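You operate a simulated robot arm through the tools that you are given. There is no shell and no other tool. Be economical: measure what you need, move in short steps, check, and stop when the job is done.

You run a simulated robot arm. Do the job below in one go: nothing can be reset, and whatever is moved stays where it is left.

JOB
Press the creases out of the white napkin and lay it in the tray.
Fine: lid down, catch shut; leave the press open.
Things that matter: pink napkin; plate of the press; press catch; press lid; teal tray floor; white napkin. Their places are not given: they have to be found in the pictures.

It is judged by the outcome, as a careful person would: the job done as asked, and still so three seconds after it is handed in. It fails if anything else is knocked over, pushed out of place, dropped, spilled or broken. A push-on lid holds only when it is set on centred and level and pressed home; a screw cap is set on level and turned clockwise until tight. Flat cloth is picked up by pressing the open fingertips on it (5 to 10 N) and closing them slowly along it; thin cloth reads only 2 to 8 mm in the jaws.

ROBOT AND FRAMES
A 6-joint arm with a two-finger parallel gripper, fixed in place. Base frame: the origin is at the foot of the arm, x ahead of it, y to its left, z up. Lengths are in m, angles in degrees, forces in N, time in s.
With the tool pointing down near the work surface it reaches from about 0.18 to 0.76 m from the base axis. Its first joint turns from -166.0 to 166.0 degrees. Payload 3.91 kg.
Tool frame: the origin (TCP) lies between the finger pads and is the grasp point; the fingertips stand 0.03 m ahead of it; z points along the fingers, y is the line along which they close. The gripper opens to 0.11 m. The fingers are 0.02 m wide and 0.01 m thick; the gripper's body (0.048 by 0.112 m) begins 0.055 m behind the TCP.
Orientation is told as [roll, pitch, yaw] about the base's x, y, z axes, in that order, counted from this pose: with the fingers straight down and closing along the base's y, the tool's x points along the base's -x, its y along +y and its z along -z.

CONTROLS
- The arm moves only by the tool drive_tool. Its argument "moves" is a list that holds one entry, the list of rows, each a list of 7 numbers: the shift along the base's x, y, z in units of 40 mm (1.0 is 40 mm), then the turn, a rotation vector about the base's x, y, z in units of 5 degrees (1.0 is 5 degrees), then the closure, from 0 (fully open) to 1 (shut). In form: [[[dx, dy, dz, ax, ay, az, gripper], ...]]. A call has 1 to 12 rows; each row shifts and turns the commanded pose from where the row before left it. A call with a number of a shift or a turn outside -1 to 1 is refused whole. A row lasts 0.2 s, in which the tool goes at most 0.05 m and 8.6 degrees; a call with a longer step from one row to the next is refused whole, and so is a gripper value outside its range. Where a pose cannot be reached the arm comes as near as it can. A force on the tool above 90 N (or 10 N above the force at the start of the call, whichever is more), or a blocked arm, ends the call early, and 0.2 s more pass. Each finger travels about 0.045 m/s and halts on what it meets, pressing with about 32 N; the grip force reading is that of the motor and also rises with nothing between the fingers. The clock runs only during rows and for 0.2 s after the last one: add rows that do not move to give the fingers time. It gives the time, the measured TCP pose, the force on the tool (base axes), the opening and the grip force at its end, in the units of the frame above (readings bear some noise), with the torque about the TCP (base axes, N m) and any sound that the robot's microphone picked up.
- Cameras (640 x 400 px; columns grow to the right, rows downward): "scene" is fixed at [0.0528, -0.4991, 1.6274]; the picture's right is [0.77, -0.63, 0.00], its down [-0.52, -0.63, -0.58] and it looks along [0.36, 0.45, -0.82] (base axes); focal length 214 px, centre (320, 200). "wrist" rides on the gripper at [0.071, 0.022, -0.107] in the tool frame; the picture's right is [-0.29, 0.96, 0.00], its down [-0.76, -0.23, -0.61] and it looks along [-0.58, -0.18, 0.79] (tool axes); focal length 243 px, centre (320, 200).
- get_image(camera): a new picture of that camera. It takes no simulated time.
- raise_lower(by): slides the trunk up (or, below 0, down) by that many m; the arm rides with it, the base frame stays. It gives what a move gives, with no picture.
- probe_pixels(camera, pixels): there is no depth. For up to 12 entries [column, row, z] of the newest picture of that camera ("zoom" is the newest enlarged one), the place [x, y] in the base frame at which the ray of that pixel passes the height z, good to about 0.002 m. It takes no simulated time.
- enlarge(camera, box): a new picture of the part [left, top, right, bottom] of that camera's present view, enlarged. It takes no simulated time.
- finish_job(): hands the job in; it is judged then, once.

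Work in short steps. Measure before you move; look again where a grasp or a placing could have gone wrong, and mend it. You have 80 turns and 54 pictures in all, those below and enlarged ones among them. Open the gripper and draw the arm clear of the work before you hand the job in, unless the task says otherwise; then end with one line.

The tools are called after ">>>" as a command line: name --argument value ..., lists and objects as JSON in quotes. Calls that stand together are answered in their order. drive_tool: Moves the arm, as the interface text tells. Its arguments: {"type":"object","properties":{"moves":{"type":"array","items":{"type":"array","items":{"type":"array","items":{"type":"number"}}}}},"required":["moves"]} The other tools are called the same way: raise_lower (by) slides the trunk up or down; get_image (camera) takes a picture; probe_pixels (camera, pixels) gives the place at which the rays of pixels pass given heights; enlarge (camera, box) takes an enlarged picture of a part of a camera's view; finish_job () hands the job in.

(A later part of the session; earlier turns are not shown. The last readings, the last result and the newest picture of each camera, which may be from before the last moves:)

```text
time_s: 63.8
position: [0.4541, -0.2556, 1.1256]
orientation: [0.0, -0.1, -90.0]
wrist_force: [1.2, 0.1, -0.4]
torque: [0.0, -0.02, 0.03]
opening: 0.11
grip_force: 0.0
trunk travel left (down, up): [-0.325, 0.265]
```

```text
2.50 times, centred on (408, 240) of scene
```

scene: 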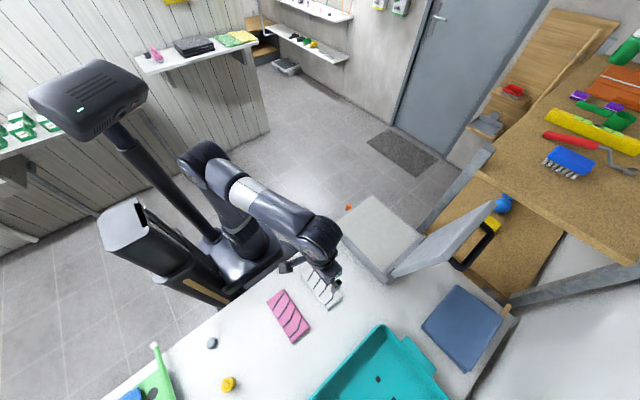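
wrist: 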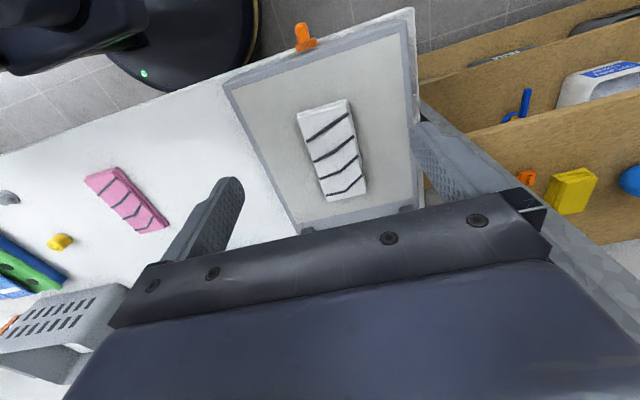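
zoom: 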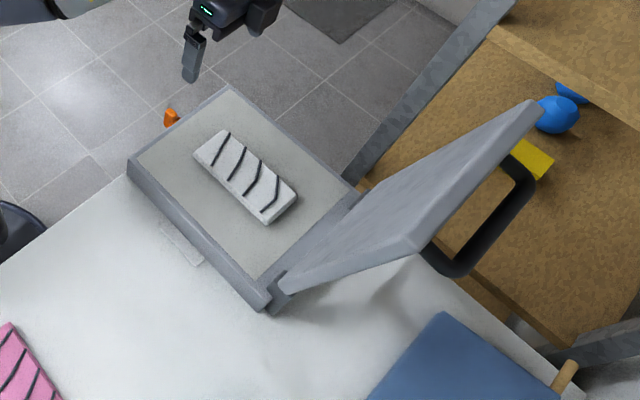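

The napkin lies nicely centred on the plate. The lid's free edge is at about y −0.54, z 1.21, with the handle behind it. I rise and turn the tool back to yaw 0, so the fingers can take the lid's edge fore and aft.

>>> drive_tool --moves '[[[-0.1, 0, 0.4, 0, 0, 1, 0], [-0.1, 0, 0.4, 0, 0, 1, 0], [-0.1, 0, 0.4, 0, 0, 1, 0], [-0.1, 0, 0.4, 0, 0, 1, 0], [-0.2, 0, 0.4, 0, 0, 1, 0], [-0.2, 0, 0.4, 0, 0, 1, 0], [-0.2, 0, 0.4, 0, 0, 1, 0], [-0.2, 0, 0.4, 0, 0, 1, 0], [-0.2, 0, 0.4, 0, 0, 1, 0], [-0.2, 0, 0.4, 0, 0, 1, 0], [-0.2, 0, 0.4, 0, 0, 1, 0], [-0.2, 0, 0.4, 0, 0, 1, 0]]]'

>>> drive_tool --moves '[[[0, -0.5, 0, 0, 0, 1, 0], [0, -0.5, 0, 0, 0, 1, 0], [0, -0.5, 0, 0, 0, 1, 0], [0, -0.5, 0, 0, 0, 1, 0], [0, -0.5, 0, 0, 0, 1, 0], [0, -0.5, 0, 0, 0, 1, 0], [0, 0, 0, 0, 0, 0, 0]]]'

>>> get_image --camera "wrist"

```text
time_s: 66.4
position: [0.3363, -0.2335, 1.1595]
orientation: [0.0, -0.3, -29.9]
wrist_force: [0.4, 0.1, 0.8]
torque: [0.01, 0.0, 0.02]
opening: 0.11
grip_force: 0.0
out of reach, approached as far as the arm can: row 1, 2, 3, 4, 5, 6, 7, 8, 9, 10, 11, 12
trunk travel left (down, up): [-0.325, 0.265]
```

```text
time_s: 68.0
position: [0.3336, -0.3489, 1.1383]
orientation: [-0.1, -0.2, 0.1]
wrist_force: [0.5, -0.1, 0.7]
torque: [-0.01, 0.02, -0.01]
opening: 0.1099
grip_force: 0.0
out of reach, approached as far as the arm can: row 2, 3, 4, 5, 6
trunk travel left (down, up): [-0.325, 0.265]
```

```text
30 pictures are left
```

wrist: 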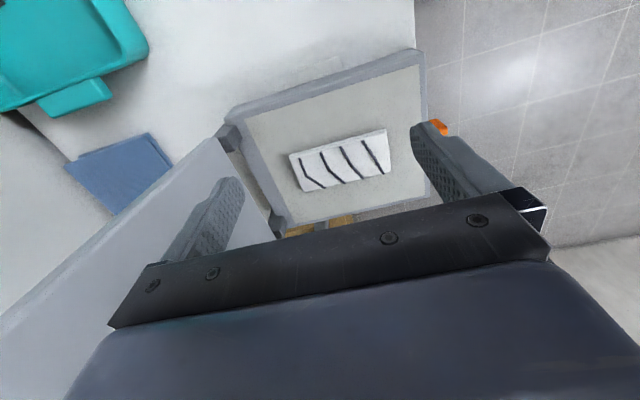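

The height limit is reached, so I raise the trunk by 0.2 m to clear the lid's top.

>>> raise_lower --by 0.2

>>> drive_tool --moves '[[[0.1, -0.8, 0, 0, 0, 0, 0], [0.1, -0.8, 0, 0, 0, 0, 0], [0.1, -0.8, 0, 0, 0, 0, 0], [0.1, -0.8, 0, 0, 0, 0, 0], [0.1, -0.8, 0, 0, 0, 0, 0], [0, 0, 0, 0, 0, 0, 0]]]'

>>> get_image --camera "wrist"

>>> enlarge --camera "scene" --box '[280, 160, 536, 320]'

```text
time_s: 70.1
position: [0.3348, -0.3479, 1.3386]
orientation: [-0.1, 0.0, 0.1]
wrist_force: [-0.4, 0.0, 0.4]
torque: [0.02, -0.01, 0.04]
opening: 0.11
grip_force: 0.1
trunk travel left (down, up): [-0.525, 0.065]
```

```text
time_s: 71.5
position: [0.3337, -0.4779, 1.2794]
orientation: [-0.3, -0.1, 0.1]
wrist_force: [0.2, -0.3, 0.1]
torque: [0.01, 0.0, -0.02]
opening: 0.1102
grip_force: 0.1
out of reach, approached as far as the arm can: row 1, 2, 3, 4, 5
trunk travel left (down, up): [-0.525, 0.065]
```

```text
29 pictures are left
```

wrist: 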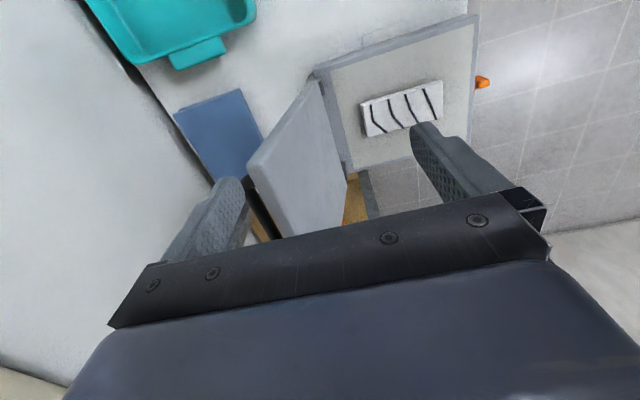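

```text
2.50 times, centred on (408, 240) of scene
```

zoom: 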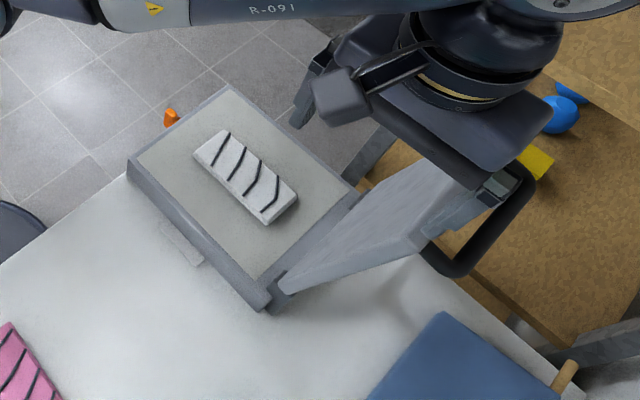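

I probe the lid's near top corner at (248,165) to check its place against the scene estimate.

>>> probe_pixels --camera "wrist" --pixels '[[248, 165, 1.15], [248, 165, 1.2], [248, 165, 1.22], [263, 187, 1.2], [286, 238, 1.2], [322, 78, 0.92], [322, 78, 0.95], [250, 200, 1.15], [250, 200, 1.2]]'

>>> probe_pixels --camera "scene" --pixels '[[442, 260, 1.2], [442, 260, 1.15], [448, 256, 1.2], [394, 278, 0.92]]'

>>> enlarge --camera "wrist" --box '[160, 60, 400, 210]'

```text
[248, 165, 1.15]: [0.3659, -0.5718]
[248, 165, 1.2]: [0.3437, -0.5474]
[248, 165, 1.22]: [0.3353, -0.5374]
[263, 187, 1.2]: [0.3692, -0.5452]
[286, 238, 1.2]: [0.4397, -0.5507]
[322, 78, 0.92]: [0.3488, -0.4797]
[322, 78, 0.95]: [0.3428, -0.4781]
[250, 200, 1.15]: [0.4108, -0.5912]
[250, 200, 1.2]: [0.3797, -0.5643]
```

```text
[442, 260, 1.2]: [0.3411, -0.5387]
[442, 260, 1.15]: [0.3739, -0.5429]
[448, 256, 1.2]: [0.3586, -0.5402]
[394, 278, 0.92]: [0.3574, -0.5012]
```

```text
2.67 times, centred on (280, 135) of wrist
```

zoom: 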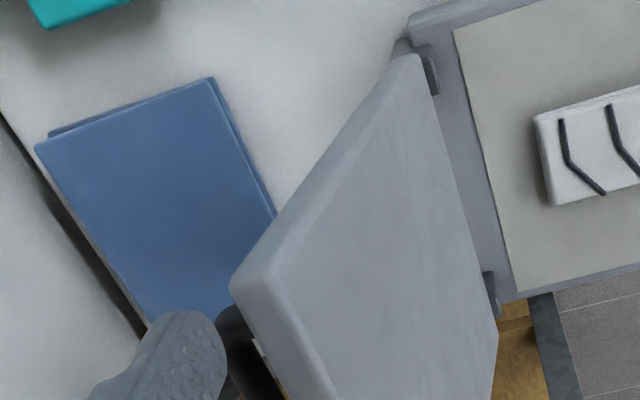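

Lid top edge: y ≈−0.53 to −0.55, z≈1.205, near side x≈0.335. I'll come in from the −x side with the fingers straddling the edge; first raise the trunk slightly and step to x≈0.285.

>>> raise_lower --by 0.05

>>> drive_tool --moves '[[[-0.8, 0, 0, 0, 0, 0, 0.27], [-0.45, -0.4, -0.5, 0, 0, 0, 0.27], [0, -0.5, -0.8, 0, 0, 0, 0.27], [0, -0.5, -0.8, 0, 0, 0, 0.27], [0, -0.2, -0.6, 0, 0, 0, 0.27], [0, 0, -0.3, 0, 0, 0, 0.27], [0, 0, 0, 0, 0, 0, 0.27]]]'

>>> get_image --camera "wrist"

```text
time_s: 72.5
position: [0.3333, -0.4779, 1.3307]
orientation: [-0.2, -0.2, -0.1]
wrist_force: [0.5, -0.9, 0.3]
torque: [-0.02, 0.02, 0.0]
opening: 0.1099
grip_force: 0.1
trunk travel left (down, up): [-0.575, 0.015]
```

```text
time_s: 74.1
position: [0.2819, -0.5427, 1.2094]
orientation: [-0.4, -0.2, -0.1]
wrist_force: [-0.4, -0.2, 0.1]
torque: [0.03, -0.03, 0.01]
opening: 0.0803
grip_force: 0.1
trunk travel left (down, up): [-0.575, 0.015]
```

```text
26 pictures are left
```

wrist: 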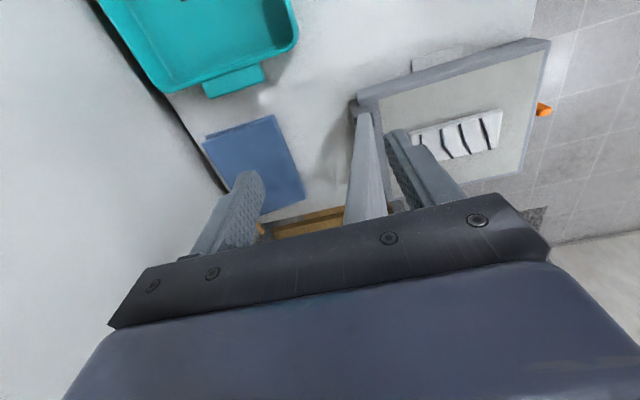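

The lid's edge shows between the fingers, nearer the right one. I nudge +y and slide in along +x.

>>> drive_tool --moves '[[[0, 0.15, -0.1, 0, 0, 0, 0.27], [0.5, 0, 0, 0, 0, 0, 0.27], [0.5, 0, 0, 0, 0, 0, 0.27], [0.5, 0, 0, 0, 0, 0, 0.27], [0.6, 0, 0, 0, 0, 0, 0.27], [0, 0, 0, 0, 0, 0, 0.27]]]'

>>> get_image --camera "wrist"

```text
time_s: 75.5
position: [0.3662, -0.5356, 1.2047]
orientation: [-0.3, -0.2, 0.0]
wrist_force: [-0.3, -0.2, 0.5]
torque: [0.03, 0.01, 0.0]
opening: 0.0802
grip_force: 0.0
trunk travel left (down, up): [-0.575, 0.015]
```

```text
25 pictures are left
```

wrist: 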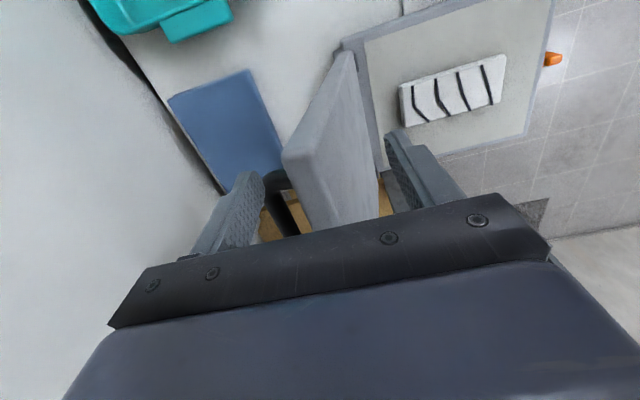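

The fingers straddle the lid's edge. I close them loosely to 5 cm and bring the lid forward along its arc, rolling the tool with it.

>>> drive_tool --moves '[[[0, 0, 0, 0, 0, 0, 0.5], [0, 0, 0, 0, 0, 0, 0.55], [0, 0.662, 0.069, -1, 0, 0, 0.55], [0, 0.665, 0.012, -1, 0, 0, 0.55], [0, 0.663, -0.047, -1, 0, 0, 0.55], [0, 0.657, -0.104, -1, 0, 0, 0.55], [0, 0, 0, 0, 0, 0, 0.55]]]'

>>> get_image --camera "wrist"

```text
time_s: 77.1
position: [0.3659, -0.4283, 1.2028]
orientation: [-20.5, -0.3, 0.1]
wrist_force: [0.3, -0.9, 0.1]
torque: [-0.02, 0.01, -0.01]
opening: 0.0494
grip_force: 0.0
trunk travel left (down, up): [-0.575, 0.015]
```

```text
24 pictures are left
```

wrist: 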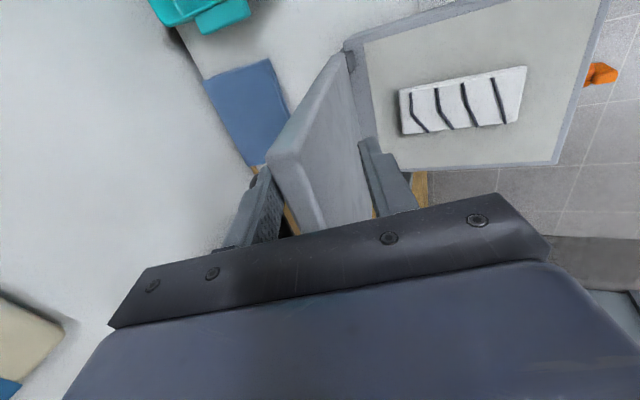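

The lid follows, staying against the rear finger (so it doesn't fall freely). Continue along the arc.

>>> drive_tool --moves '[[[0, 0.645, -0.161, -1, 0, 0, 0.55], [0, 0.629, -0.217, -1, 0, 0, 0.55], [0, 0.608, -0.271, -1, 0, 0, 0.55], [0, 0.58, -0.32, -1, 0, 0, 0.55], [0, 0.55, -0.37, -1, 0, 0, 0.55], [0, 0, 0, 0, 0, 0, 0.55]]]'

>>> get_image --camera "wrist"

```text
time_s: 78.5
position: [0.3666, -0.3083, 1.1491]
orientation: [-45.4, -0.1, 0.1]
wrist_force: [0.1, 0.3, 0.3]
torque: [0.02, -0.02, 0.02]
opening: 0.0495
grip_force: 0.0
trunk travel left (down, up): [-0.575, 0.015]
```

```text
23 pictures are left
```

wrist: 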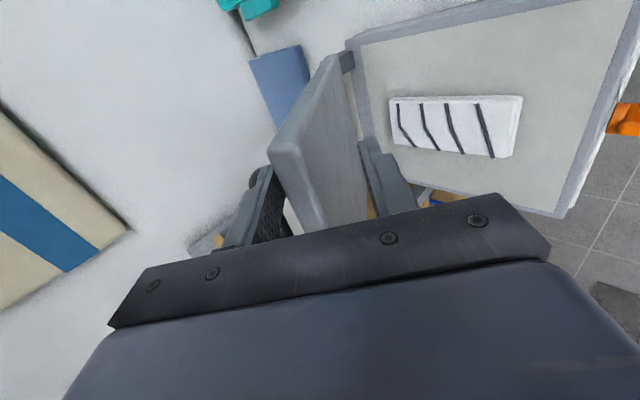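

The lid holds by itself at about 37° past vertical. I go on another 25°.

>>> drive_tool --moves '[[[0, 0.517, -0.419, -1, 0, 0, 0.55], [0, 0.479, -0.462, -1, 0, 0, 0.55], [0, 0.436, -0.502, -1, 0, 0, 0.55], [0, 0.391, -0.538, -1, 0, 0, 0.55], [0, 0.342, -0.57, -1, 0, 0, 0.55], [0, 0, 0, 0, 0, 0, 0.55]]]'

>>> get_image --camera "wrist"

>>> enlarge --camera "scene" --box '[280, 160, 536, 320]'

```text
time_s: 79.9
position: [0.3664, -0.2215, 1.0496]
orientation: [-70.3, -0.1, 0.2]
wrist_force: [0.0, 0.6, -0.1]
torque: [-0.04, -0.02, 0.01]
opening: 0.0495
grip_force: 0.1
trunk travel left (down, up): [-0.575, 0.015]
```

```text
22 pictures are left
```

wrist: 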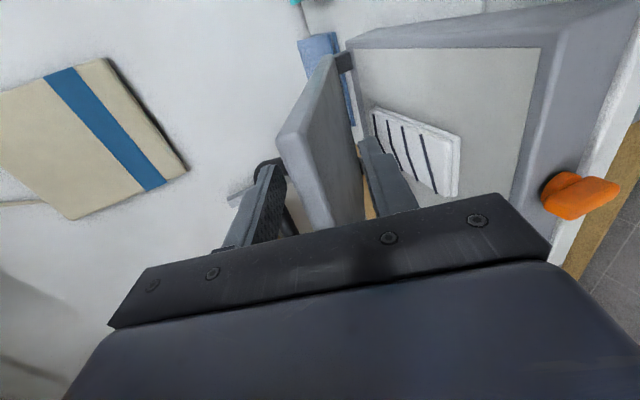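

```text
2.50 times, centred on (408, 240) of scene
```

zoom: 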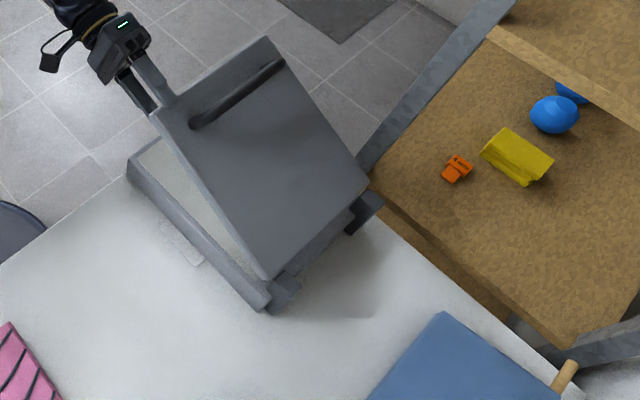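

Lid is about 30° above the plate, holding by itself. I look closely at the orange catch at (580,195), then draw the fingers back along their axis.

>>> enlarge --camera "wrist" --box '[480, 100, 640, 260]'

>>> drive_tool --moves '[[[0, 0.75, 0.27, 0, 0, 0, 0.55], [0, 0.75, 0.27, 0, 0, 0, 0.55], [0, 0.5, 0.8, 1, 0, 0, 0.55], [0, 0.2, 0.9, 1, 0, 0, 0.7], [0, 0, 0.9, 1, 0, 0, 1], [0, 0, 0.4, 1, 0, 0, 1], [0, 0, 0, 1, 0, 0, 1], [0, 0, 0, 1, 0, 0, 1], [0, 0, 0, 1, 0, 0, 1], [0, 0, 0, 1, 0, 0, 1], [0, 0, 0, 1, 0, 0, 1], [0, 0, 0, 1, 0, 0, 1]]]'

```text
2.50 times, centred on (560, 180) of wrist
```

zoom: 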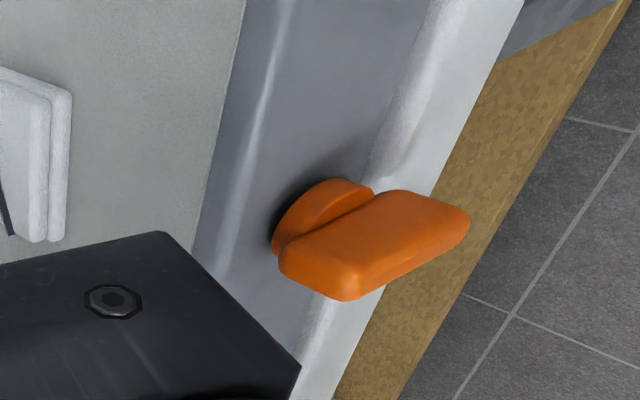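

```text
time_s: 82.5
position: [0.3674, -0.1344, 1.1913]
orientation: [-20.2, -0.2, 0.2]
wrist_force: [-0.1, 0.7, -0.9]
torque: [0.02, 0.03, -0.01]
opening: 0.0002
grip_force: 32.0
trunk travel left (down, up): [-0.575, 0.015]
```

The catch is a tab on a pivot disc on the front face, seemingly hanging down. I straighten the tool, go above the lid beside the handle, and push it down from above.

>>> drive_tool --moves '[[[0, -0.7, 0.2, 1, 0, 0, 1], [0, -0.8, 0, 1, 0, 0, 1], [0, -0.8, 0, 1, 0, 0, 1], [0, -0.7, 0, 1, 0, 0, 1], [0, 0, -0.8, 0, 0, 0, 1], [0, 0, -0.8, 0, 0, 0, 1], [0, 0, -0.8, 0, 0, 0, 1], [0, 0, -0.8, 0, 0, 0, 1], [0, 0, -0.5, 0, 0, 0, 1], [0, 0, 0, 0, 0, 0, 1]]]'

>>> get_image --camera "wrist"

```text
time_s: 84.7
position: [0.3657, -0.2534, 1.0504]
orientation: [-0.2, -0.2, 0.0]
wrist_force: [-0.9, -0.5, 0.3]
torque: [0.05, 0.0, -0.01]
opening: 0.0
grip_force: 32.3
trunk travel left (down, up): [-0.575, 0.015]
```

```text
19 pictures are left
```

wrist: 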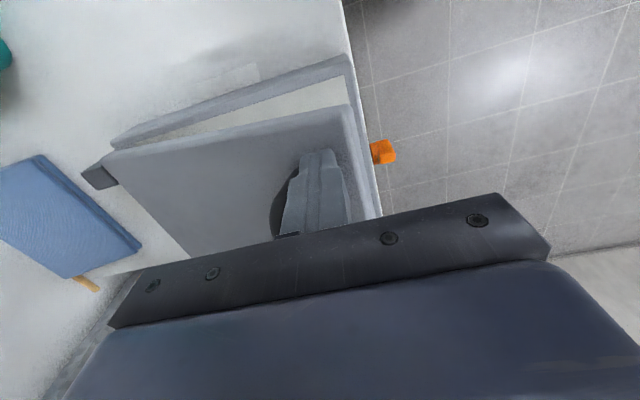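

The tips are over the lid near its free edge. I press it down in steps.

>>> drive_tool --moves '[[[0, 0, -0.4, 0, 0, 0, 1], [0, 0, -0.4, 0, 0, 0, 1], [0, 0, -0.4, 0, 0, 0, 1], [0, 0, -0.3, 0, 0, 0, 1], [0, 0, 0, 0, 0, 0, 1]]]'

```text
time_s: 85.9
position: [0.3608, -0.2528, 0.9912]
orientation: [-0.2, -0.1, -0.1]
wrist_force: [-23.4, 9.1, -2.2]
torque: [0.03, 0.03, -0.13]
opening: 0.0
grip_force: 31.8
trunk travel left (down, up): [-0.575, 0.015]
```

A side force of −23 N in x: the fingers are rubbing the handle's end. I look before going on.

>>> enlarge --camera "wrist" --box '[160, 60, 480, 260]'

```text
2.00 times, centred on (320, 160) of wrist
```

zoom: 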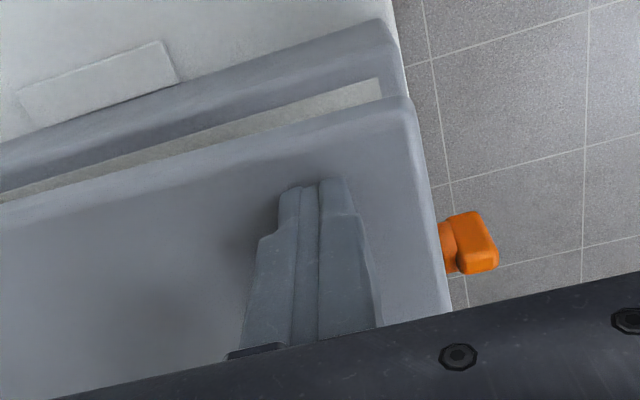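

I rise a little, move 10 mm to −x and 15 mm toward the edge, and push again.

>>> drive_tool --moves '[[[0, 0, 0.4, 0, 0, 0, 1], [-0.38, 0.4, 0.1, 0, 0, 0, 1], [0, 0, -0.3, 0, 0, 0, 1], [0, 0, -0.2, 0, 0, 0, 1], [0, 0, -0.2, 0, 0, 0, 1], [0, 0, 0, 0, 0, 0, 1]]]'

```text
time_s: 87.3
position: [0.3512, -0.237, 0.9836]
orientation: [-0.3, -0.2, 0.0]
wrist_force: [0.4, -0.1, -0.7]
torque: [0.01, 0.01, 0.0]
opening: 0.0001
grip_force: 32.6
trunk travel left (down, up): [-0.575, 0.015]
```

>>> drive_tool --moves '[[[0, 0, -0.15, 0, 0, 0, 1], [0, 0, -0.15, 0, 0, 0, 1], [0, 0, -0.15, 0, 0, 0, 1], [0, 0, 0, 0, 0, 0, 1]]]'

>>> enlarge --camera "wrist" --box '[160, 20, 480, 220]'

```text
time_s: 88.3
position: [0.3507, -0.2379, 0.9707]
orientation: [-0.7, -0.8, 0.1]
wrist_force: [-0.6, 3.6, 74.8]
torque: [0.17, 0.71, -0.09]
opening: 0.0
grip_force: 32.3
trunk travel left (down, up): [-0.575, 0.015]
```

```text
2.00 times, centred on (320, 120) of wrist
```

zoom: 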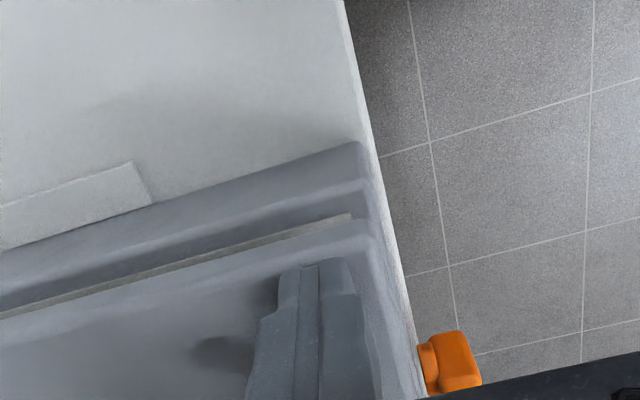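

The lid is down on the napkin pad (tips at 0.941, 75 N). I raise the tool, turn to yaw −90° and back off to +y to view the catch from the front.

>>> drive_tool --moves '[[[0, 0, 0.6, 0, 0, 0, 1], [0, 0.3, 0.9, 0, 0, -1, 1], [0.2, 0.6, 0.4, 0, 0, -1, 1], [0.2, 0.6, 0, 0, 0, -1, 1], [0.2, 0.6, 0, 0, 0, -1, 1], [0.2, 0.6, 0, 0, 0, -1, 1], [0.3, 0.4, 0, 0, 0, -1, 1], [0.3, 0.0, 0, 0, 0, -1, 1], [0.3, 0.0, 0, 0, 0, -1, 1], [0.3, 0, 0, 0, 0, -1, 1], [0.3, 0, 0, 0, 0, -1, 1], [0.1, 0, 0, 0, 0, -1, 1]]]'

>>> drive_tool --moves '[[[0, 0, 0, 0, 0, -1, 1], [0, 0, 0, 0, 0, -1, 1], [0, 0, 0, 0, 0, -1, 1], [0, 0, 0, 0, 0, -1, 1], [0, 0, 0, 0, 0, -1, 1], [0, 0, 0, 0, 0, -1, 1], [0, 0, 0, 0, 0, -1, 1]]]'

>>> get_image --camera "wrist"

```text
time_s: 90.9
position: [0.4464, -0.1138, 1.0422]
orientation: [-0.4, -0.2, -55.0]
wrist_force: [-0.3, -0.3, 0.0]
torque: [0.0, 0.0, 0.01]
opening: 0.0001
grip_force: 31.8
trunk travel left (down, up): [-0.575, 0.015]
```

```text
time_s: 92.5
position: [0.4469, -0.1144, 1.0409]
orientation: [-0.2, -0.2, -90.1]
wrist_force: [-0.9, 0.5, -0.9]
torque: [0.01, -0.01, -0.01]
opening: 0.0
grip_force: 31.8
trunk travel left (down, up): [-0.575, 0.015]
```

```text
16 pictures are left
```

wrist: 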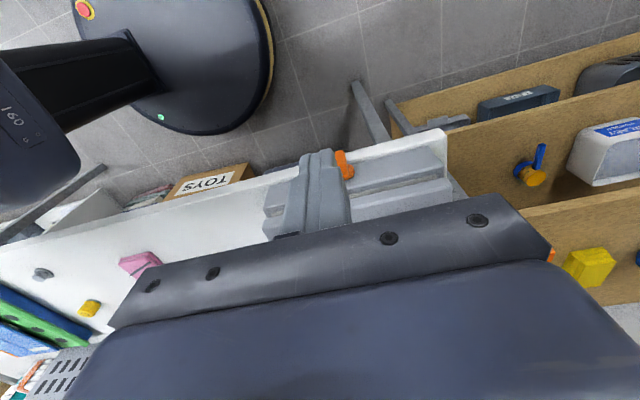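

I enlarge the catch at (344,165).

>>> enlarge --camera "wrist" --box '[256, 120, 464, 250]'

```text
3.08 times, centred on (360, 185) of wrist
```

zoom: 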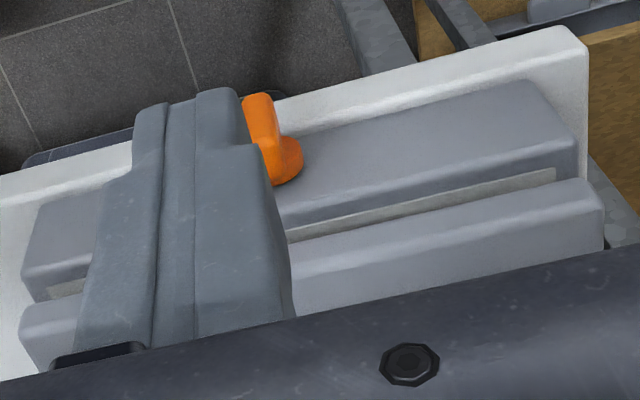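

The catch: pivot disc at zoom (285,160) on the front face, with its tab hanging down to (256,98). I probe for heights with y near the front face.

>>> probe_pixels --camera "zoom" --pixels '[[285, 160, 0.86], [285, 160, 0.88], [285, 160, 0.9], [256, 98, 0.84], [256, 98, 0.86], [256, 98, 0.88], [280, 235, 0.9], [560, 172, 0.9], [292, 250, 0.92], [585, 184, 0.92], [292, 270, 0.94]]'

>>> probe_pixels --camera "scene" --pixels '[[348, 207, 0.85], [348, 207, 0.87], [348, 207, 0.89]]'

```text
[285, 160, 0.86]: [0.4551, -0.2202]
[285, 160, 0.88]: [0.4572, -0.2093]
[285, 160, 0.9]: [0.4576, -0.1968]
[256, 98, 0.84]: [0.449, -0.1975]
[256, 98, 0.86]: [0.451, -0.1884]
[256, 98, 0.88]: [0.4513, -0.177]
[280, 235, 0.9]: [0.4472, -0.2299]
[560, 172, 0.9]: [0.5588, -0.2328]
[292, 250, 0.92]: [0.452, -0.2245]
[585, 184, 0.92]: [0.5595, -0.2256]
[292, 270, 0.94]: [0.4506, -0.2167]
```

```text
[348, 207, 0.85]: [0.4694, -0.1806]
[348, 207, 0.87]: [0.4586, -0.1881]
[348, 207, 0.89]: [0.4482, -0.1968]
```

The pivot is near (0.455, y −0.205, z 0.885), tab end at z≈0.855. I'll approach horizontally from +y: back off and roll the tool −90° about x so the fingers point at the front face, still closing along x to take the tab like a knob.

>>> drive_tool --moves '[[[0, 0.3, 0, -1, 0, 0, 0.6], [0, 0.3, 0, -1, 0, 0, 0.6], [0, 0.3, 0, -1, 0, 0, 0.6], [0, 0.3, 0, -1, 0, 0, 0.6], [0, 0.3, 0, -1, 0, 0, 0.6], [0, 0.2, 0, -1, 0, 0, 0.6], [0, 0, 0, -1, 0, 0, 0.6], [0, 0, 0, -1, 0, 0, 0.6], [0, 0, 0, -1, 0, 0, 0.6]]]'

>>> drive_tool --moves '[[[0, 0, 0, -1, 0, 0, 0.6], [0, 0, 0, -1, 0, 0, 0.6], [0, 0, 0, -1, 0, 0, 0.6], [0, 0, 0, -1, 0, 0, 0.6], [0, 0, 0, -1, 0, 0, 0.6], [0, 0, 0, -1, 0, 0, 0.6], [0, 0, 0, -1, 0, 0, 0.6], [0, 0, 0, -1, 0, 0, 0.6], [0, 0, 0, -1, 0, 0, 0.6]]]'

```text
time_s: 94.5
position: [0.4475, -0.0469, 1.0421]
orientation: [-0.3, -45.3, -90.1]
wrist_force: [-0.1, 0.0, -0.5]
torque: [-0.01, -0.01, -0.03]
opening: 0.0441
grip_force: 0.1
trunk travel left (down, up): [-0.575, 0.015]
```

```text
time_s: 96.5
position: [0.4467, -0.047, 1.0417]
orientation: [-178.3, -89.7, 87.9]
wrist_force: [-0.5, 0.1, 0.1]
torque: [0.02, -0.01, -0.01]
opening: 0.0441
grip_force: 0.1
trunk travel left (down, up): [-0.575, 0.015]
```

The tool now points along −y. I lower to the catch's height and look.

>>> drive_tool --moves '[[[0.1, 0, -0.8, 0, 0, 0, 0.6], [0.05, 0, -0.8, 0, 0, 0, 0.6], [0, 0, -0.8, 0, 0, 0, 0.6], [0, 0, -0.8, 0, 0, 0, 0.6], [0, 0, -0.9, 0, 0, 0, 0.6], [0, -0.7, 0, 0, 0, 0, 0.6], [0, 0, 0, 0, 0, 0, 0.6]]]'

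>>> get_image --camera "wrist"

```text
time_s: 98.1
position: [0.4523, -0.0737, 0.8764]
orientation: [-178.2, -89.8, 88.0]
wrist_force: [-0.3, -0.2, -0.5]
torque: [-0.01, -0.01, -0.02]
opening: 0.044
grip_force: 0.0
trunk travel left (down, up): [-0.575, 0.015]
```

```text
14 pictures are left
```

wrist: 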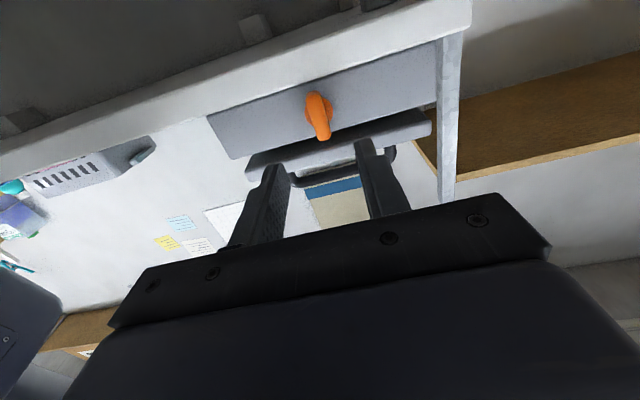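

The view is upside-down (table edge at the top). I enlarge the catch.

>>> enlarge --camera "wrist" --box '[200, 40, 456, 200]'

```text
2.50 times, centred on (328, 120) of wrist
```

zoom: 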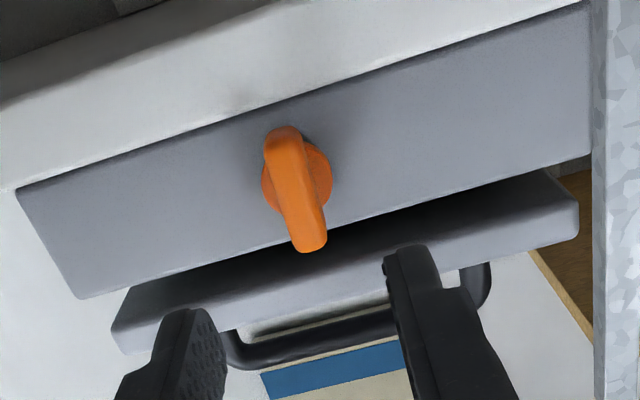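

The catch is a bar-knob over a disc, now vertical. I check the pivot's position from this view.

>>> probe_pixels --camera "zoom" --pixels '[[297, 183, 0.87], [297, 183, 0.88], [297, 183, 0.89], [284, 132, 0.86], [284, 132, 0.85], [315, 250, 0.9], [315, 250, 0.89], [310, 230, 0.9]]'

```text
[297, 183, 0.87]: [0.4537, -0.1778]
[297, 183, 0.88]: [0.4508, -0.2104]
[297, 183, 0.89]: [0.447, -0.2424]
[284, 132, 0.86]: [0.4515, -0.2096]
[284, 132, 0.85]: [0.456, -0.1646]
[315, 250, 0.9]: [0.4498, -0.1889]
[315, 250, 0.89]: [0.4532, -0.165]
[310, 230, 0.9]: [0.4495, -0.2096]
```

The pivot is at (0.451, z≈0.879), with the bar from 0.856 to 0.90. I insert the fingers around the bar and close on it.

>>> drive_tool --moves '[[[-0.02, -0.8, 0.06, 0, 0, 0, 0.6], [0, -0.8, 0, 0, 0, 0, 0.6], [0, -0.5, 0, 0, 0, 0, 0.6], [0, -0.25, 0, 0, 0, 0, 0.6], [0, 0, 0, 0, 0, 0, 0.7], [0, 0, 0, 0, 0, 0, 0.8], [0, 0, 0, 0, 0, 0, 0.9], [0, 0, 0, 0, 0, 0, 0.95], [0, 0, 0, 0, 0, 0, 0.95]]]'

```text
time_s: 100.1
position: [0.4506, -0.1688, 0.8789]
orientation: [-159.6, -89.8, 69.2]
wrist_force: [-17.5, 0.9, -5.0]
torque: [-0.62, -0.17, 0.05]
opening: 0.0139
grip_force: 45.3
trunk travel left (down, up): [-0.575, 0.015]
```

Gripped (13.9 mm). I try twisting about y by +15° and read the torque.

>>> drive_tool --moves '[[[0, 0, 0, 0, 0.6, 0, 0.95], [0, 0, 0, 0, 0.8, 0, 0.95], [0, 0, 0, 0, 0.8, 0, 0.95], [0, 0, 0, 0, 0.8, 0, 0.95], [0, 0, 0, 0, 0, 0, 0.95]]]'

```text
time_s: 101.3
position: [0.4495, -0.1682, 0.8811]
orientation: [-90.8, -74.9, 0.3]
wrist_force: [-25.4, -6.1, -13.5]
torque: [-0.09, -1.23, -0.08]
opening: 0.0195
grip_force: 44.9
trunk travel left (down, up): [-0.575, 0.015]
```

Torque −1.23 N·m and the jaws spread: blocked this way. I go back and twist the other way.

>>> drive_tool --moves '[[[0, 0, 0, 0, -0.8, 0, 0.95], [0, 0, 0, 0, -0.8, 0, 0.95], [0, 0, 0, 0, -0.8, 0, 0.95], [0, 0, 0, 0, -0.6, 0, 0.95], [0, 0, 0, 0, -0.8, 0, 0.95], [0, 0, 0, 0, -0.8, 0, 0.95], [0, 0, 0, 0, -0.8, 0, 0.95], [0, 0, 0, 0, -0.8, 0, 0.95], [0, 0, 0, 0, 0, 0, 0.95]]]'

```text
time_s: 102.8
position: [0.4631, -0.1692, 0.8845]
orientation: [91.1, -81.6, 175.5]
wrist_force: [-69.4, -3.9, 8.5]
torque: [0.74, 0.99, -0.75]
opening: 0.0399
grip_force: 34.8
out of reach, approached as far as the arm can: row 6, 7
trunk travel left (down, up): [-0.575, 0.015]
stopped in row 7: the force on the tool passed its limit at 97 N (the readings are from after the stop); the commanded pose is now the measured one
```

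The arm met a limit and pushed sideways. I open the fingers to release the force and look.

>>> drive_tool --moves '[[[0, 0, 0, 0, 0, 0, 0.5], [0, 0, 0, 0, 0, 0, 0.4], [0, 0, 0, 0, 0, 0, 0.4], [0, 0.8, 0, 0, 0, 0, 0.4], [0, 0.8, 0, 0, 0, 0, 0.4]]]'

>>> enlarge --camera "wrist" --box '[200, 40, 456, 200]'

```text
time_s: 104.0
position: [0.4771, -0.1015, 0.8839]
orientation: [89.3, -80.9, 178.4]
wrist_force: [-0.6, 0.3, -0.3]
torque: [0.0, 0.01, 0.02]
opening: 0.0661
grip_force: 0.1
trunk travel left (down, up): [-0.575, 0.015]
```

```text
2.50 times, centred on (328, 120) of wrist
```

zoom: 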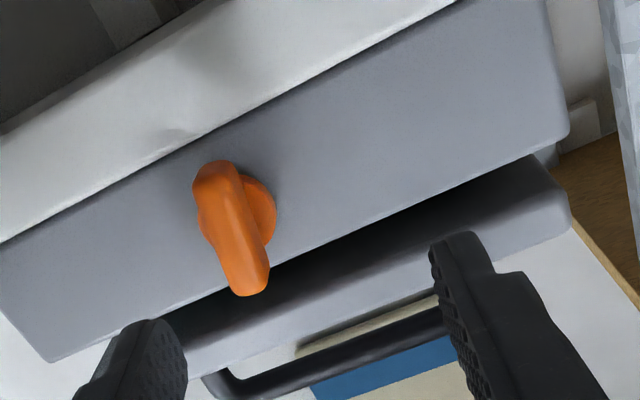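

Bar unchanged. Rather than twisting I'll push: closed fingers at the +x side of the bar's upper end, moving −x around the pivot (the direction opposite to the blocked one). First re-straighten and position.

>>> drive_tool --moves '[[[0, 0, 0, 0, 0.6, 0, 0.7], [0.05, 0, 0.1, 0, 0.6, 0, 1], [0, 0, 0.1, 0, 0.6, 0, 1], [0, 0, 0.08, 0, 0, 0, 1], [0, 0, 0, 0, 0, 0, 1], [0, 0, 0, 0, 0, 0, 1], [0, 0, 0, 0, 0, 0, 1]]]'

```text
time_s: 105.7
position: [0.4783, -0.1035, 0.895]
orientation: [168.0, -89.7, 99.8]
wrist_force: [-0.2, 0.0, 0.3]
torque: [0.02, 0.0, 0.02]
opening: 0.0001
grip_force: 32.3
trunk travel left (down, up): [-0.575, 0.015]
```

Positioned at (0.478, z 0.895). I move in to the face and start pushing the upper end toward −x.

>>> drive_tool --moves '[[[0, -0.8, 0, 0, 0, 0, 1], [0, -0.8, 0, 0, 0, 0, 1], [0, -0.1, 0, 0, 0, 0, 1], [-0.15, 0, 0, 0, 0, 0, 1], [-0.15, 0, 0, 0, 0, 0, 1], [-0.15, 0, 0.08, 0, 0, 0, 1], [-0.1, 0, 0.06, 0, 0, 0, 1], [0, 0, 0, 0, 0, 0, 1]]]'

```text
time_s: 107.5
position: [0.4564, -0.1716, 0.9004]
orientation: [167.1, -89.8, 100.9]
wrist_force: [3.9, 0.2, 0.8]
torque: [-0.02, -0.02, 0.1]
opening: 0.0001
grip_force: 31.6
trunk travel left (down, up): [-0.575, 0.015]
```

It moves with only 4 N: the bar is turning. Continue round the pivot.

>>> drive_tool --moves '[[[-0.15, 0, 0.02, 0, 0, 0, 1], [-0.15, 0, 0, 0, 0, 0, 1], [-0.15, 0, -0.05, 0, 0, 0, 1], [-0.1, 0, -0.08, 0, 0, 0, 1], [0, 0, 0, 0, 0, 0, 1]]]'

>>> enlarge --camera "wrist" --box '[200, 40, 456, 200]'

```text
time_s: 108.7
position: [0.4347, -0.171, 0.8959]
orientation: [168.7, -89.7, 99.2]
wrist_force: [0.1, 0.6, 0.8]
torque: [0.0, 0.01, -0.01]
opening: 0.0001
grip_force: 32.2
trunk travel left (down, up): [-0.575, 0.015]
```

```text
2.50 times, centred on (328, 120) of wrist
5 turns are left
```

zoom: 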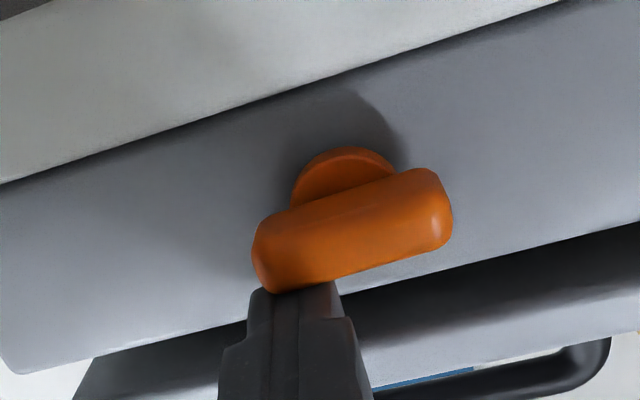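

The bar is now almost level with the rim, i.e. the catch is turned shut with the lid down. With few turns left I combine: nudge it fully shut, wait, look, then push the right end down to turn it back open, back off and look.

>>> drive_tool --moves '[[[0, 0, -0.04, 0, 0, 0, 1], [0, 0, -0.04, 0, 0, 0, 1], [0, 0, 0, 0, 0, 0, 1], [0, 0, 0, 0, 0, 0, 1], [0, 0, 0, 0, 0, 0, 1], [0, 0, 0, 0, 0, 0, 1], [0, 0, 0, 0, 0, 0, 1], [0, 0, 0, 0, 0, 0, 1], [0, 0, 0, 0, 0, 0, 1], [0, 0, 0, 0, 0, 0, 1], [0, 0, 0, 0, 0, 0, 1], [0, 0, 0, 0, 0, 0, 1]]]'

>>> enlarge --camera "wrist" --box '[200, 40, 456, 200]'

>>> drive_tool --moves '[[[0, 0, 0, 0, 0, 0, 1], [0, 0, 0, 0, 0, 0, 1], [0, 0, 0, 0, 0, 0, 1], [0, 0, 0, 0, 0, 0, 1], [0, 0, 0, 0, 0, 0, 1], [0, 0, 0, 0, 0, 0, 1], [0, 0, 0, 0, 0, 0, 1], [0, 0, 0, 0, 0, 0, 1], [0, 0, 0.26, 0, 0, 0, 1], [0.4, 0, 0, 0, 0, 0, 1], [0.43, 0, 0, 0, 0, 0, 1], [0, 0, 0, 0, 0, 0, 1]]]'

>>> drive_tool --moves '[[[0, 0, -0.18, 0, 0, 0, 1], [0.07, 0, -0.13, 0, 0, 0, 1], [0.07, 0, -0.13, 0, 0, 0, 1], [0, 0, -0.15, 0, 0, 0, 1], [0, 0, -0.15, 0, 0, 0, 1], [-0.08, 0, -0.17, 0, 0, 0, 1], [-0.1, 0, 0, 0, 0, 0, 1], [0, 0, 0, 0, 0, 0, 1], [0.15, 0, 0, 0, 0, 0, 1], [0.1, 0.8, 0, 0, 0, 0, 1], [0, 0.9, 0.1, 0, 0, 0, 1], [0, 0, 0, 0, 0, 0, 1]]]'

>>> enlarge --camera "wrist" --box '[120, 20, 472, 240]'

```text
time_s: 111.2
position: [0.4337, -0.1719, 0.8948]
orientation: [164.4, -89.2, 103.4]
wrist_force: [2.9, -1.8, 38.6]
torque: [-0.54, 0.01, 0.28]
opening: 0.0003
grip_force: 32.3
trunk travel left (down, up): [-0.575, 0.015]
```

```text
2.50 times, centred on (328, 120) of wrist
```

zoom: 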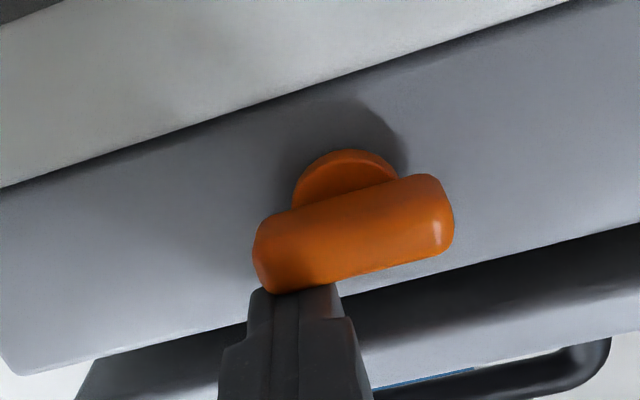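

```text
time_s: 113.8
position: [0.4684, -0.1715, 0.9017]
orientation: [174.5, -89.7, 93.3]
wrist_force: [0.5, -0.7, 0.7]
torque: [-0.01, 0.02, -0.02]
opening: 0.0
grip_force: 31.6
trunk travel left (down, up): [-0.575, 0.015]
```

```text
time_s: 116.5
position: [0.4754, -0.1036, 0.8717]
orientation: [166.7, -89.7, 101.0]
wrist_force: [-0.4, 0.1, 0.9]
torque: [0.02, 0.01, -0.04]
opening: 0.0
grip_force: 32.2
trunk travel left (down, up): [-0.575, 0.015]
```

```text
1.82 times, centred on (296, 130) of wrist
4 turns are left
```

zoom: 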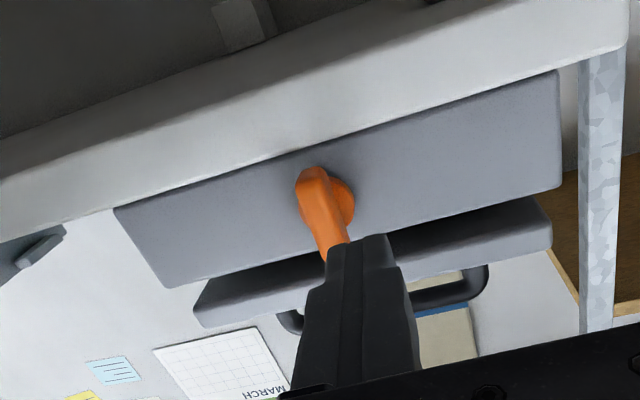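

The catch reached its stop shut (38 N), held for 4 s, and is now vertical (open) again. Next, in one go: bring the tool upright at yaw 0, take the handle bar (≈ x 0.42, y −0.26, z 0.986), lift the lid along its arc past vertical, let go, step out sideways and look.

>>> drive_tool --moves '[[[0, 0.1, 0.5, 1, 0, 0, 0.6], [0, 0.1, 0.5, 1, 0, 0, 0.4], [0, 0, 0.5, 1, 0, 0, 0.27], [0, 0, 0.5, 1, 0, 0, 0.27], [0, 0, 0.5, 1, 0, 0, 0.27], [0, 0, 0.5, 1, 0, 0, 0.27], [0, 0, 0.5, 1, 0, 0, 0.27], [0, 0, 0.5, 1, 0, 0, 0.27], [0, 0, 0.5, 1, 0, 0, 0.27], [0, 0, 0.5, 1, 0, 0, 0.27], [0, -0.1, 0.5, 1, 0, 0, 0.27], [0, -0.1, 0.5, 1, 0, 0, 0.27]]]'

>>> drive_tool --moves '[[[-0.1, -0.2, 0, 1, 0, 0, 0.27], [-0.1, -0.2, 0, 1, 0, 0, 0.27], [-0.1, -0.2, 0, 1, 0, 0, 0.27], [-0.1, -0.2, 0, 1, 0, 0, 0.27], [-0.1, -0.2, 0, 1, 0, 0, 0.27], [-0.1, -0.2, 0, 1, 0, 0, 0.27], [-0.04, -0.15, 0, 0, 0, 1, 0.27], [-0.04, -0.15, 0, 0, 0, 1, 0.27], [-0.04, -0.15, 0, 0, 0, 1, 0.27], [-0.04, -0.15, 0, 0, 0, 1, 0.27], [-0.04, -0.15, 0, 0, 0, 1, 0.27], [-0.04, -0.15, 0, 0, 0, 1, 0.27]]]'

>>> drive_tool --moves '[[[-0.045, -0.153, 0, 0, 0, 1, 0.27], [-0.045, -0.153, 0, 0, 0, 1, 0.27], [-0.045, -0.153, 0, 0, 0, 1, 0.27], [-0.045, -0.153, 0, 0, 0, 1, 0.27], [-0.045, -0.153, 0, 0, 0, 1, 0.27], [-0.045, -0.153, 0, 0, 0, 1, 0.27], [-0.045, -0.153, 0, 0, 0, 1, 0.27], [-0.045, -0.153, 0, 0, 0, 1, 0.27], [-0.045, -0.153, 0, 0, 0, 1, 0.27], [-0.045, -0.153, 0, 0, 0, 1, 0.27], [-0.045, -0.153, 0, 0, 0, 1, 0.27], [-0.045, -0.153, 0, 0, 0, 1, 0.27]]]'

>>> drive_tool --moves '[[[0, 0, -0.8, 0, 0, 0, 0.27], [0, 0, -0.8, 0, 0, 0, 0.27], [0, 0, -0.8, 0, 0, 0, 0.27], [0, 0, -0.6, 0, 0, 0, 0.27], [0, 0, 0, 0, 0, 0, 0.45], [0, 0, 0, 0, 0, 0, 0.6], [0, 0, 0, 0, 0, 0, 0.75], [0, 0, 0, 0, 0, 0, 0.85], [0, 0, 0, 0, 0, 0, 0.95], [0, 0, 0, 0, 0, 0, 0.95], [0, 0, 0, 0, 0, 0, 0.95]]]'

>>> drive_tool --moves '[[[0, -0.268, 0.782, 0, 0, 0, 0.95], [0, -0.374, 0.737, 0, 0, 0, 0.95], [0, -0.473, 0.678, 0, 0, 0, 0.95], [0, -0.562, 0.606, 0, 0, 0, 0.95], [0, -0.642, 0.521, 0, 0, 0, 0.95], [0, -0.708, 0.427, 0, 0, 0, 0.95], [0, -0.76, 0.325, 0, 0, 0, 0.95], [0, -0.798, 0.215, 0, 0, 0, 0.95], [0, -0.82, 0.102, 0, 0, 0, 0.95], [0, -0.827, -0.013, 0, 0, 0, 0.95], [0, -0.817, -0.127, 0, 0, 0, 0.95], [0, -0.399, -0.107, 0, 0, 0, 0.95]]]'

>>> enlarge --camera "scene" --box '[280, 160, 536, 320]'

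>>> drive_tool --moves '[[[0, 0, 0, 0, 0, 0, 0.75], [0, 0, 0, 0, 0, 0, 0.59], [0, 0, 0, 0, 0, 0, 0.59], [0, 0, 0.6, 0, 0, 0, 0.59], [0, 0, 0.6, 0, 0, 0, 0.59], [-0.85, 0, 0, 0, 0, 0, 0.59], [-0.85, 0, 0, 0, 0, 0, 0.59], [-0.85, 0, 0, 0, 0, 0, 0.59], [-0.85, 0, 0, 0, 0, 0, 0.59]]]'

>>> drive_tool --moves '[[[-0.1, 0.85, 0, 0, 0, 0, 0.4], [-0.1, 0.85, 0, 0, 0, 0, 0.2], [0, 0.85, 0, 0, 0, 0, 0.1], [0, 0.85, 0, 0, 0, 0, 0.1], [0, 0.85, 0, 0, 0, 0, 0.1], [0, 0, 0, 0, 0, 0, 0.1]]]'

>>> get_image --camera "wrist"

>>> enlarge --camera "scene" --box '[280, 160, 536, 320]'

```text
time_s: 119.0
position: [0.4744, -0.1039, 1.1117]
orientation: [-2.0, -30.2, -90.1]
wrist_force: [-0.4, 0.4, -0.6]
torque: [-0.01, -0.02, 0.01]
opening: 0.0801
grip_force: 0.0
trunk travel left (down, up): [-0.575, 0.015]
```

```text
time_s: 121.7
position: [0.4417, -0.189, 1.1102]
orientation: [-2.1, -0.3, -59.9]
wrist_force: [-0.1, 0.1, -0.5]
torque: [-0.01, 0.0, 0.0]
opening: 0.0804
grip_force: 0.1
trunk travel left (down, up): [-0.575, 0.015]
```

```text
time_s: 124.2
position: [0.4222, -0.2622, 1.1107]
orientation: [-2.2, -0.3, 0.1]
wrist_force: [-0.2, 0.1, -0.5]
torque: [-0.01, 0.01, 0.04]
opening: 0.0804
grip_force: 0.0
trunk travel left (down, up): [-0.575, 0.015]
```

```text
time_s: 126.7
position: [0.4216, -0.26, 0.9907]
orientation: [-2.3, -0.1, -0.1]
wrist_force: [0.5, 12.9, -1.7]
torque: [0.23, 0.01, 0.04]
opening: 0.0158
grip_force: 45.1
trunk travel left (down, up): [-0.575, 0.015]
```

```text
time_s: 129.2
position: [0.4176, -0.5552, 1.1602]
orientation: [-1.8, -0.2, 0.0]
wrist_force: [-12.2, 16.6, 13.2]
torque: [4.39, 0.66, 0.17]
opening: 0.0159
grip_force: 44.5
trunk travel left (down, up): [-0.575, 0.015]
```

```text
2.50 times, centred on (408, 240) of scene
```

zoom: 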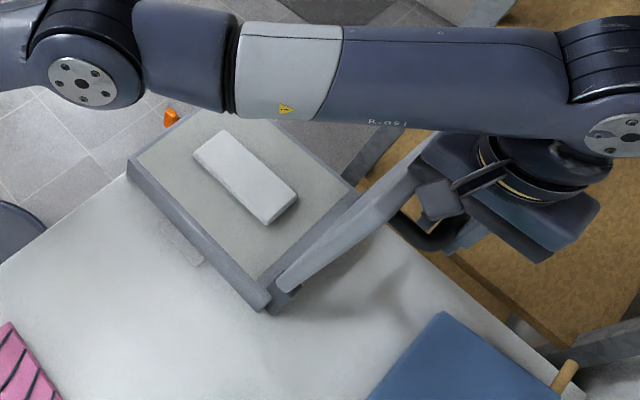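

```text
time_s: 130.8
position: [0.3986, -0.5465, 1.1895]
orientation: [-2.9, -2.7, 1.5]
wrist_force: [63.0, -0.3, -5.7]
torque: [-0.7, -1.33, -1.51]
opening: 0.0448
grip_force: 0.0
out of reach, approached as far as the arm can: row 4, 5
trunk travel left (down, up): [-0.575, 0.015]
stopped in row 7: the force on the tool passed its limit at 108 N (the readings are from after the stop); the commanded pose is now the measured one
```

```text
time_s: 131.3
position: [0.398, -0.5111, 1.1948]
orientation: [-3.7, -4.2, 1.4]
wrist_force: [53.9, -6.6, 0.3]
torque: [-0.79, -1.29, -2.05]
opening: 0.0758
grip_force: 0.0
trunk travel left (down, up): [-0.575, 0.015]
stopped in row 2: the force on the tool passed its limit at 94 N (the readings are from after the stop); the commanded pose is now the measured one
```

```text
7 pictures are left
```

wrist: 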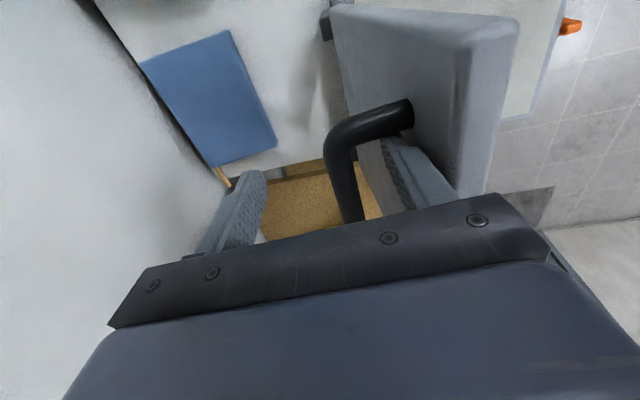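

```text
2.50 times, centred on (408, 240) of scene
3 turns are left
```

zoom: 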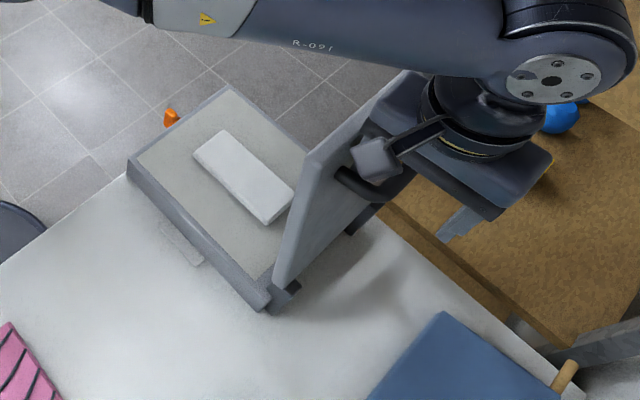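

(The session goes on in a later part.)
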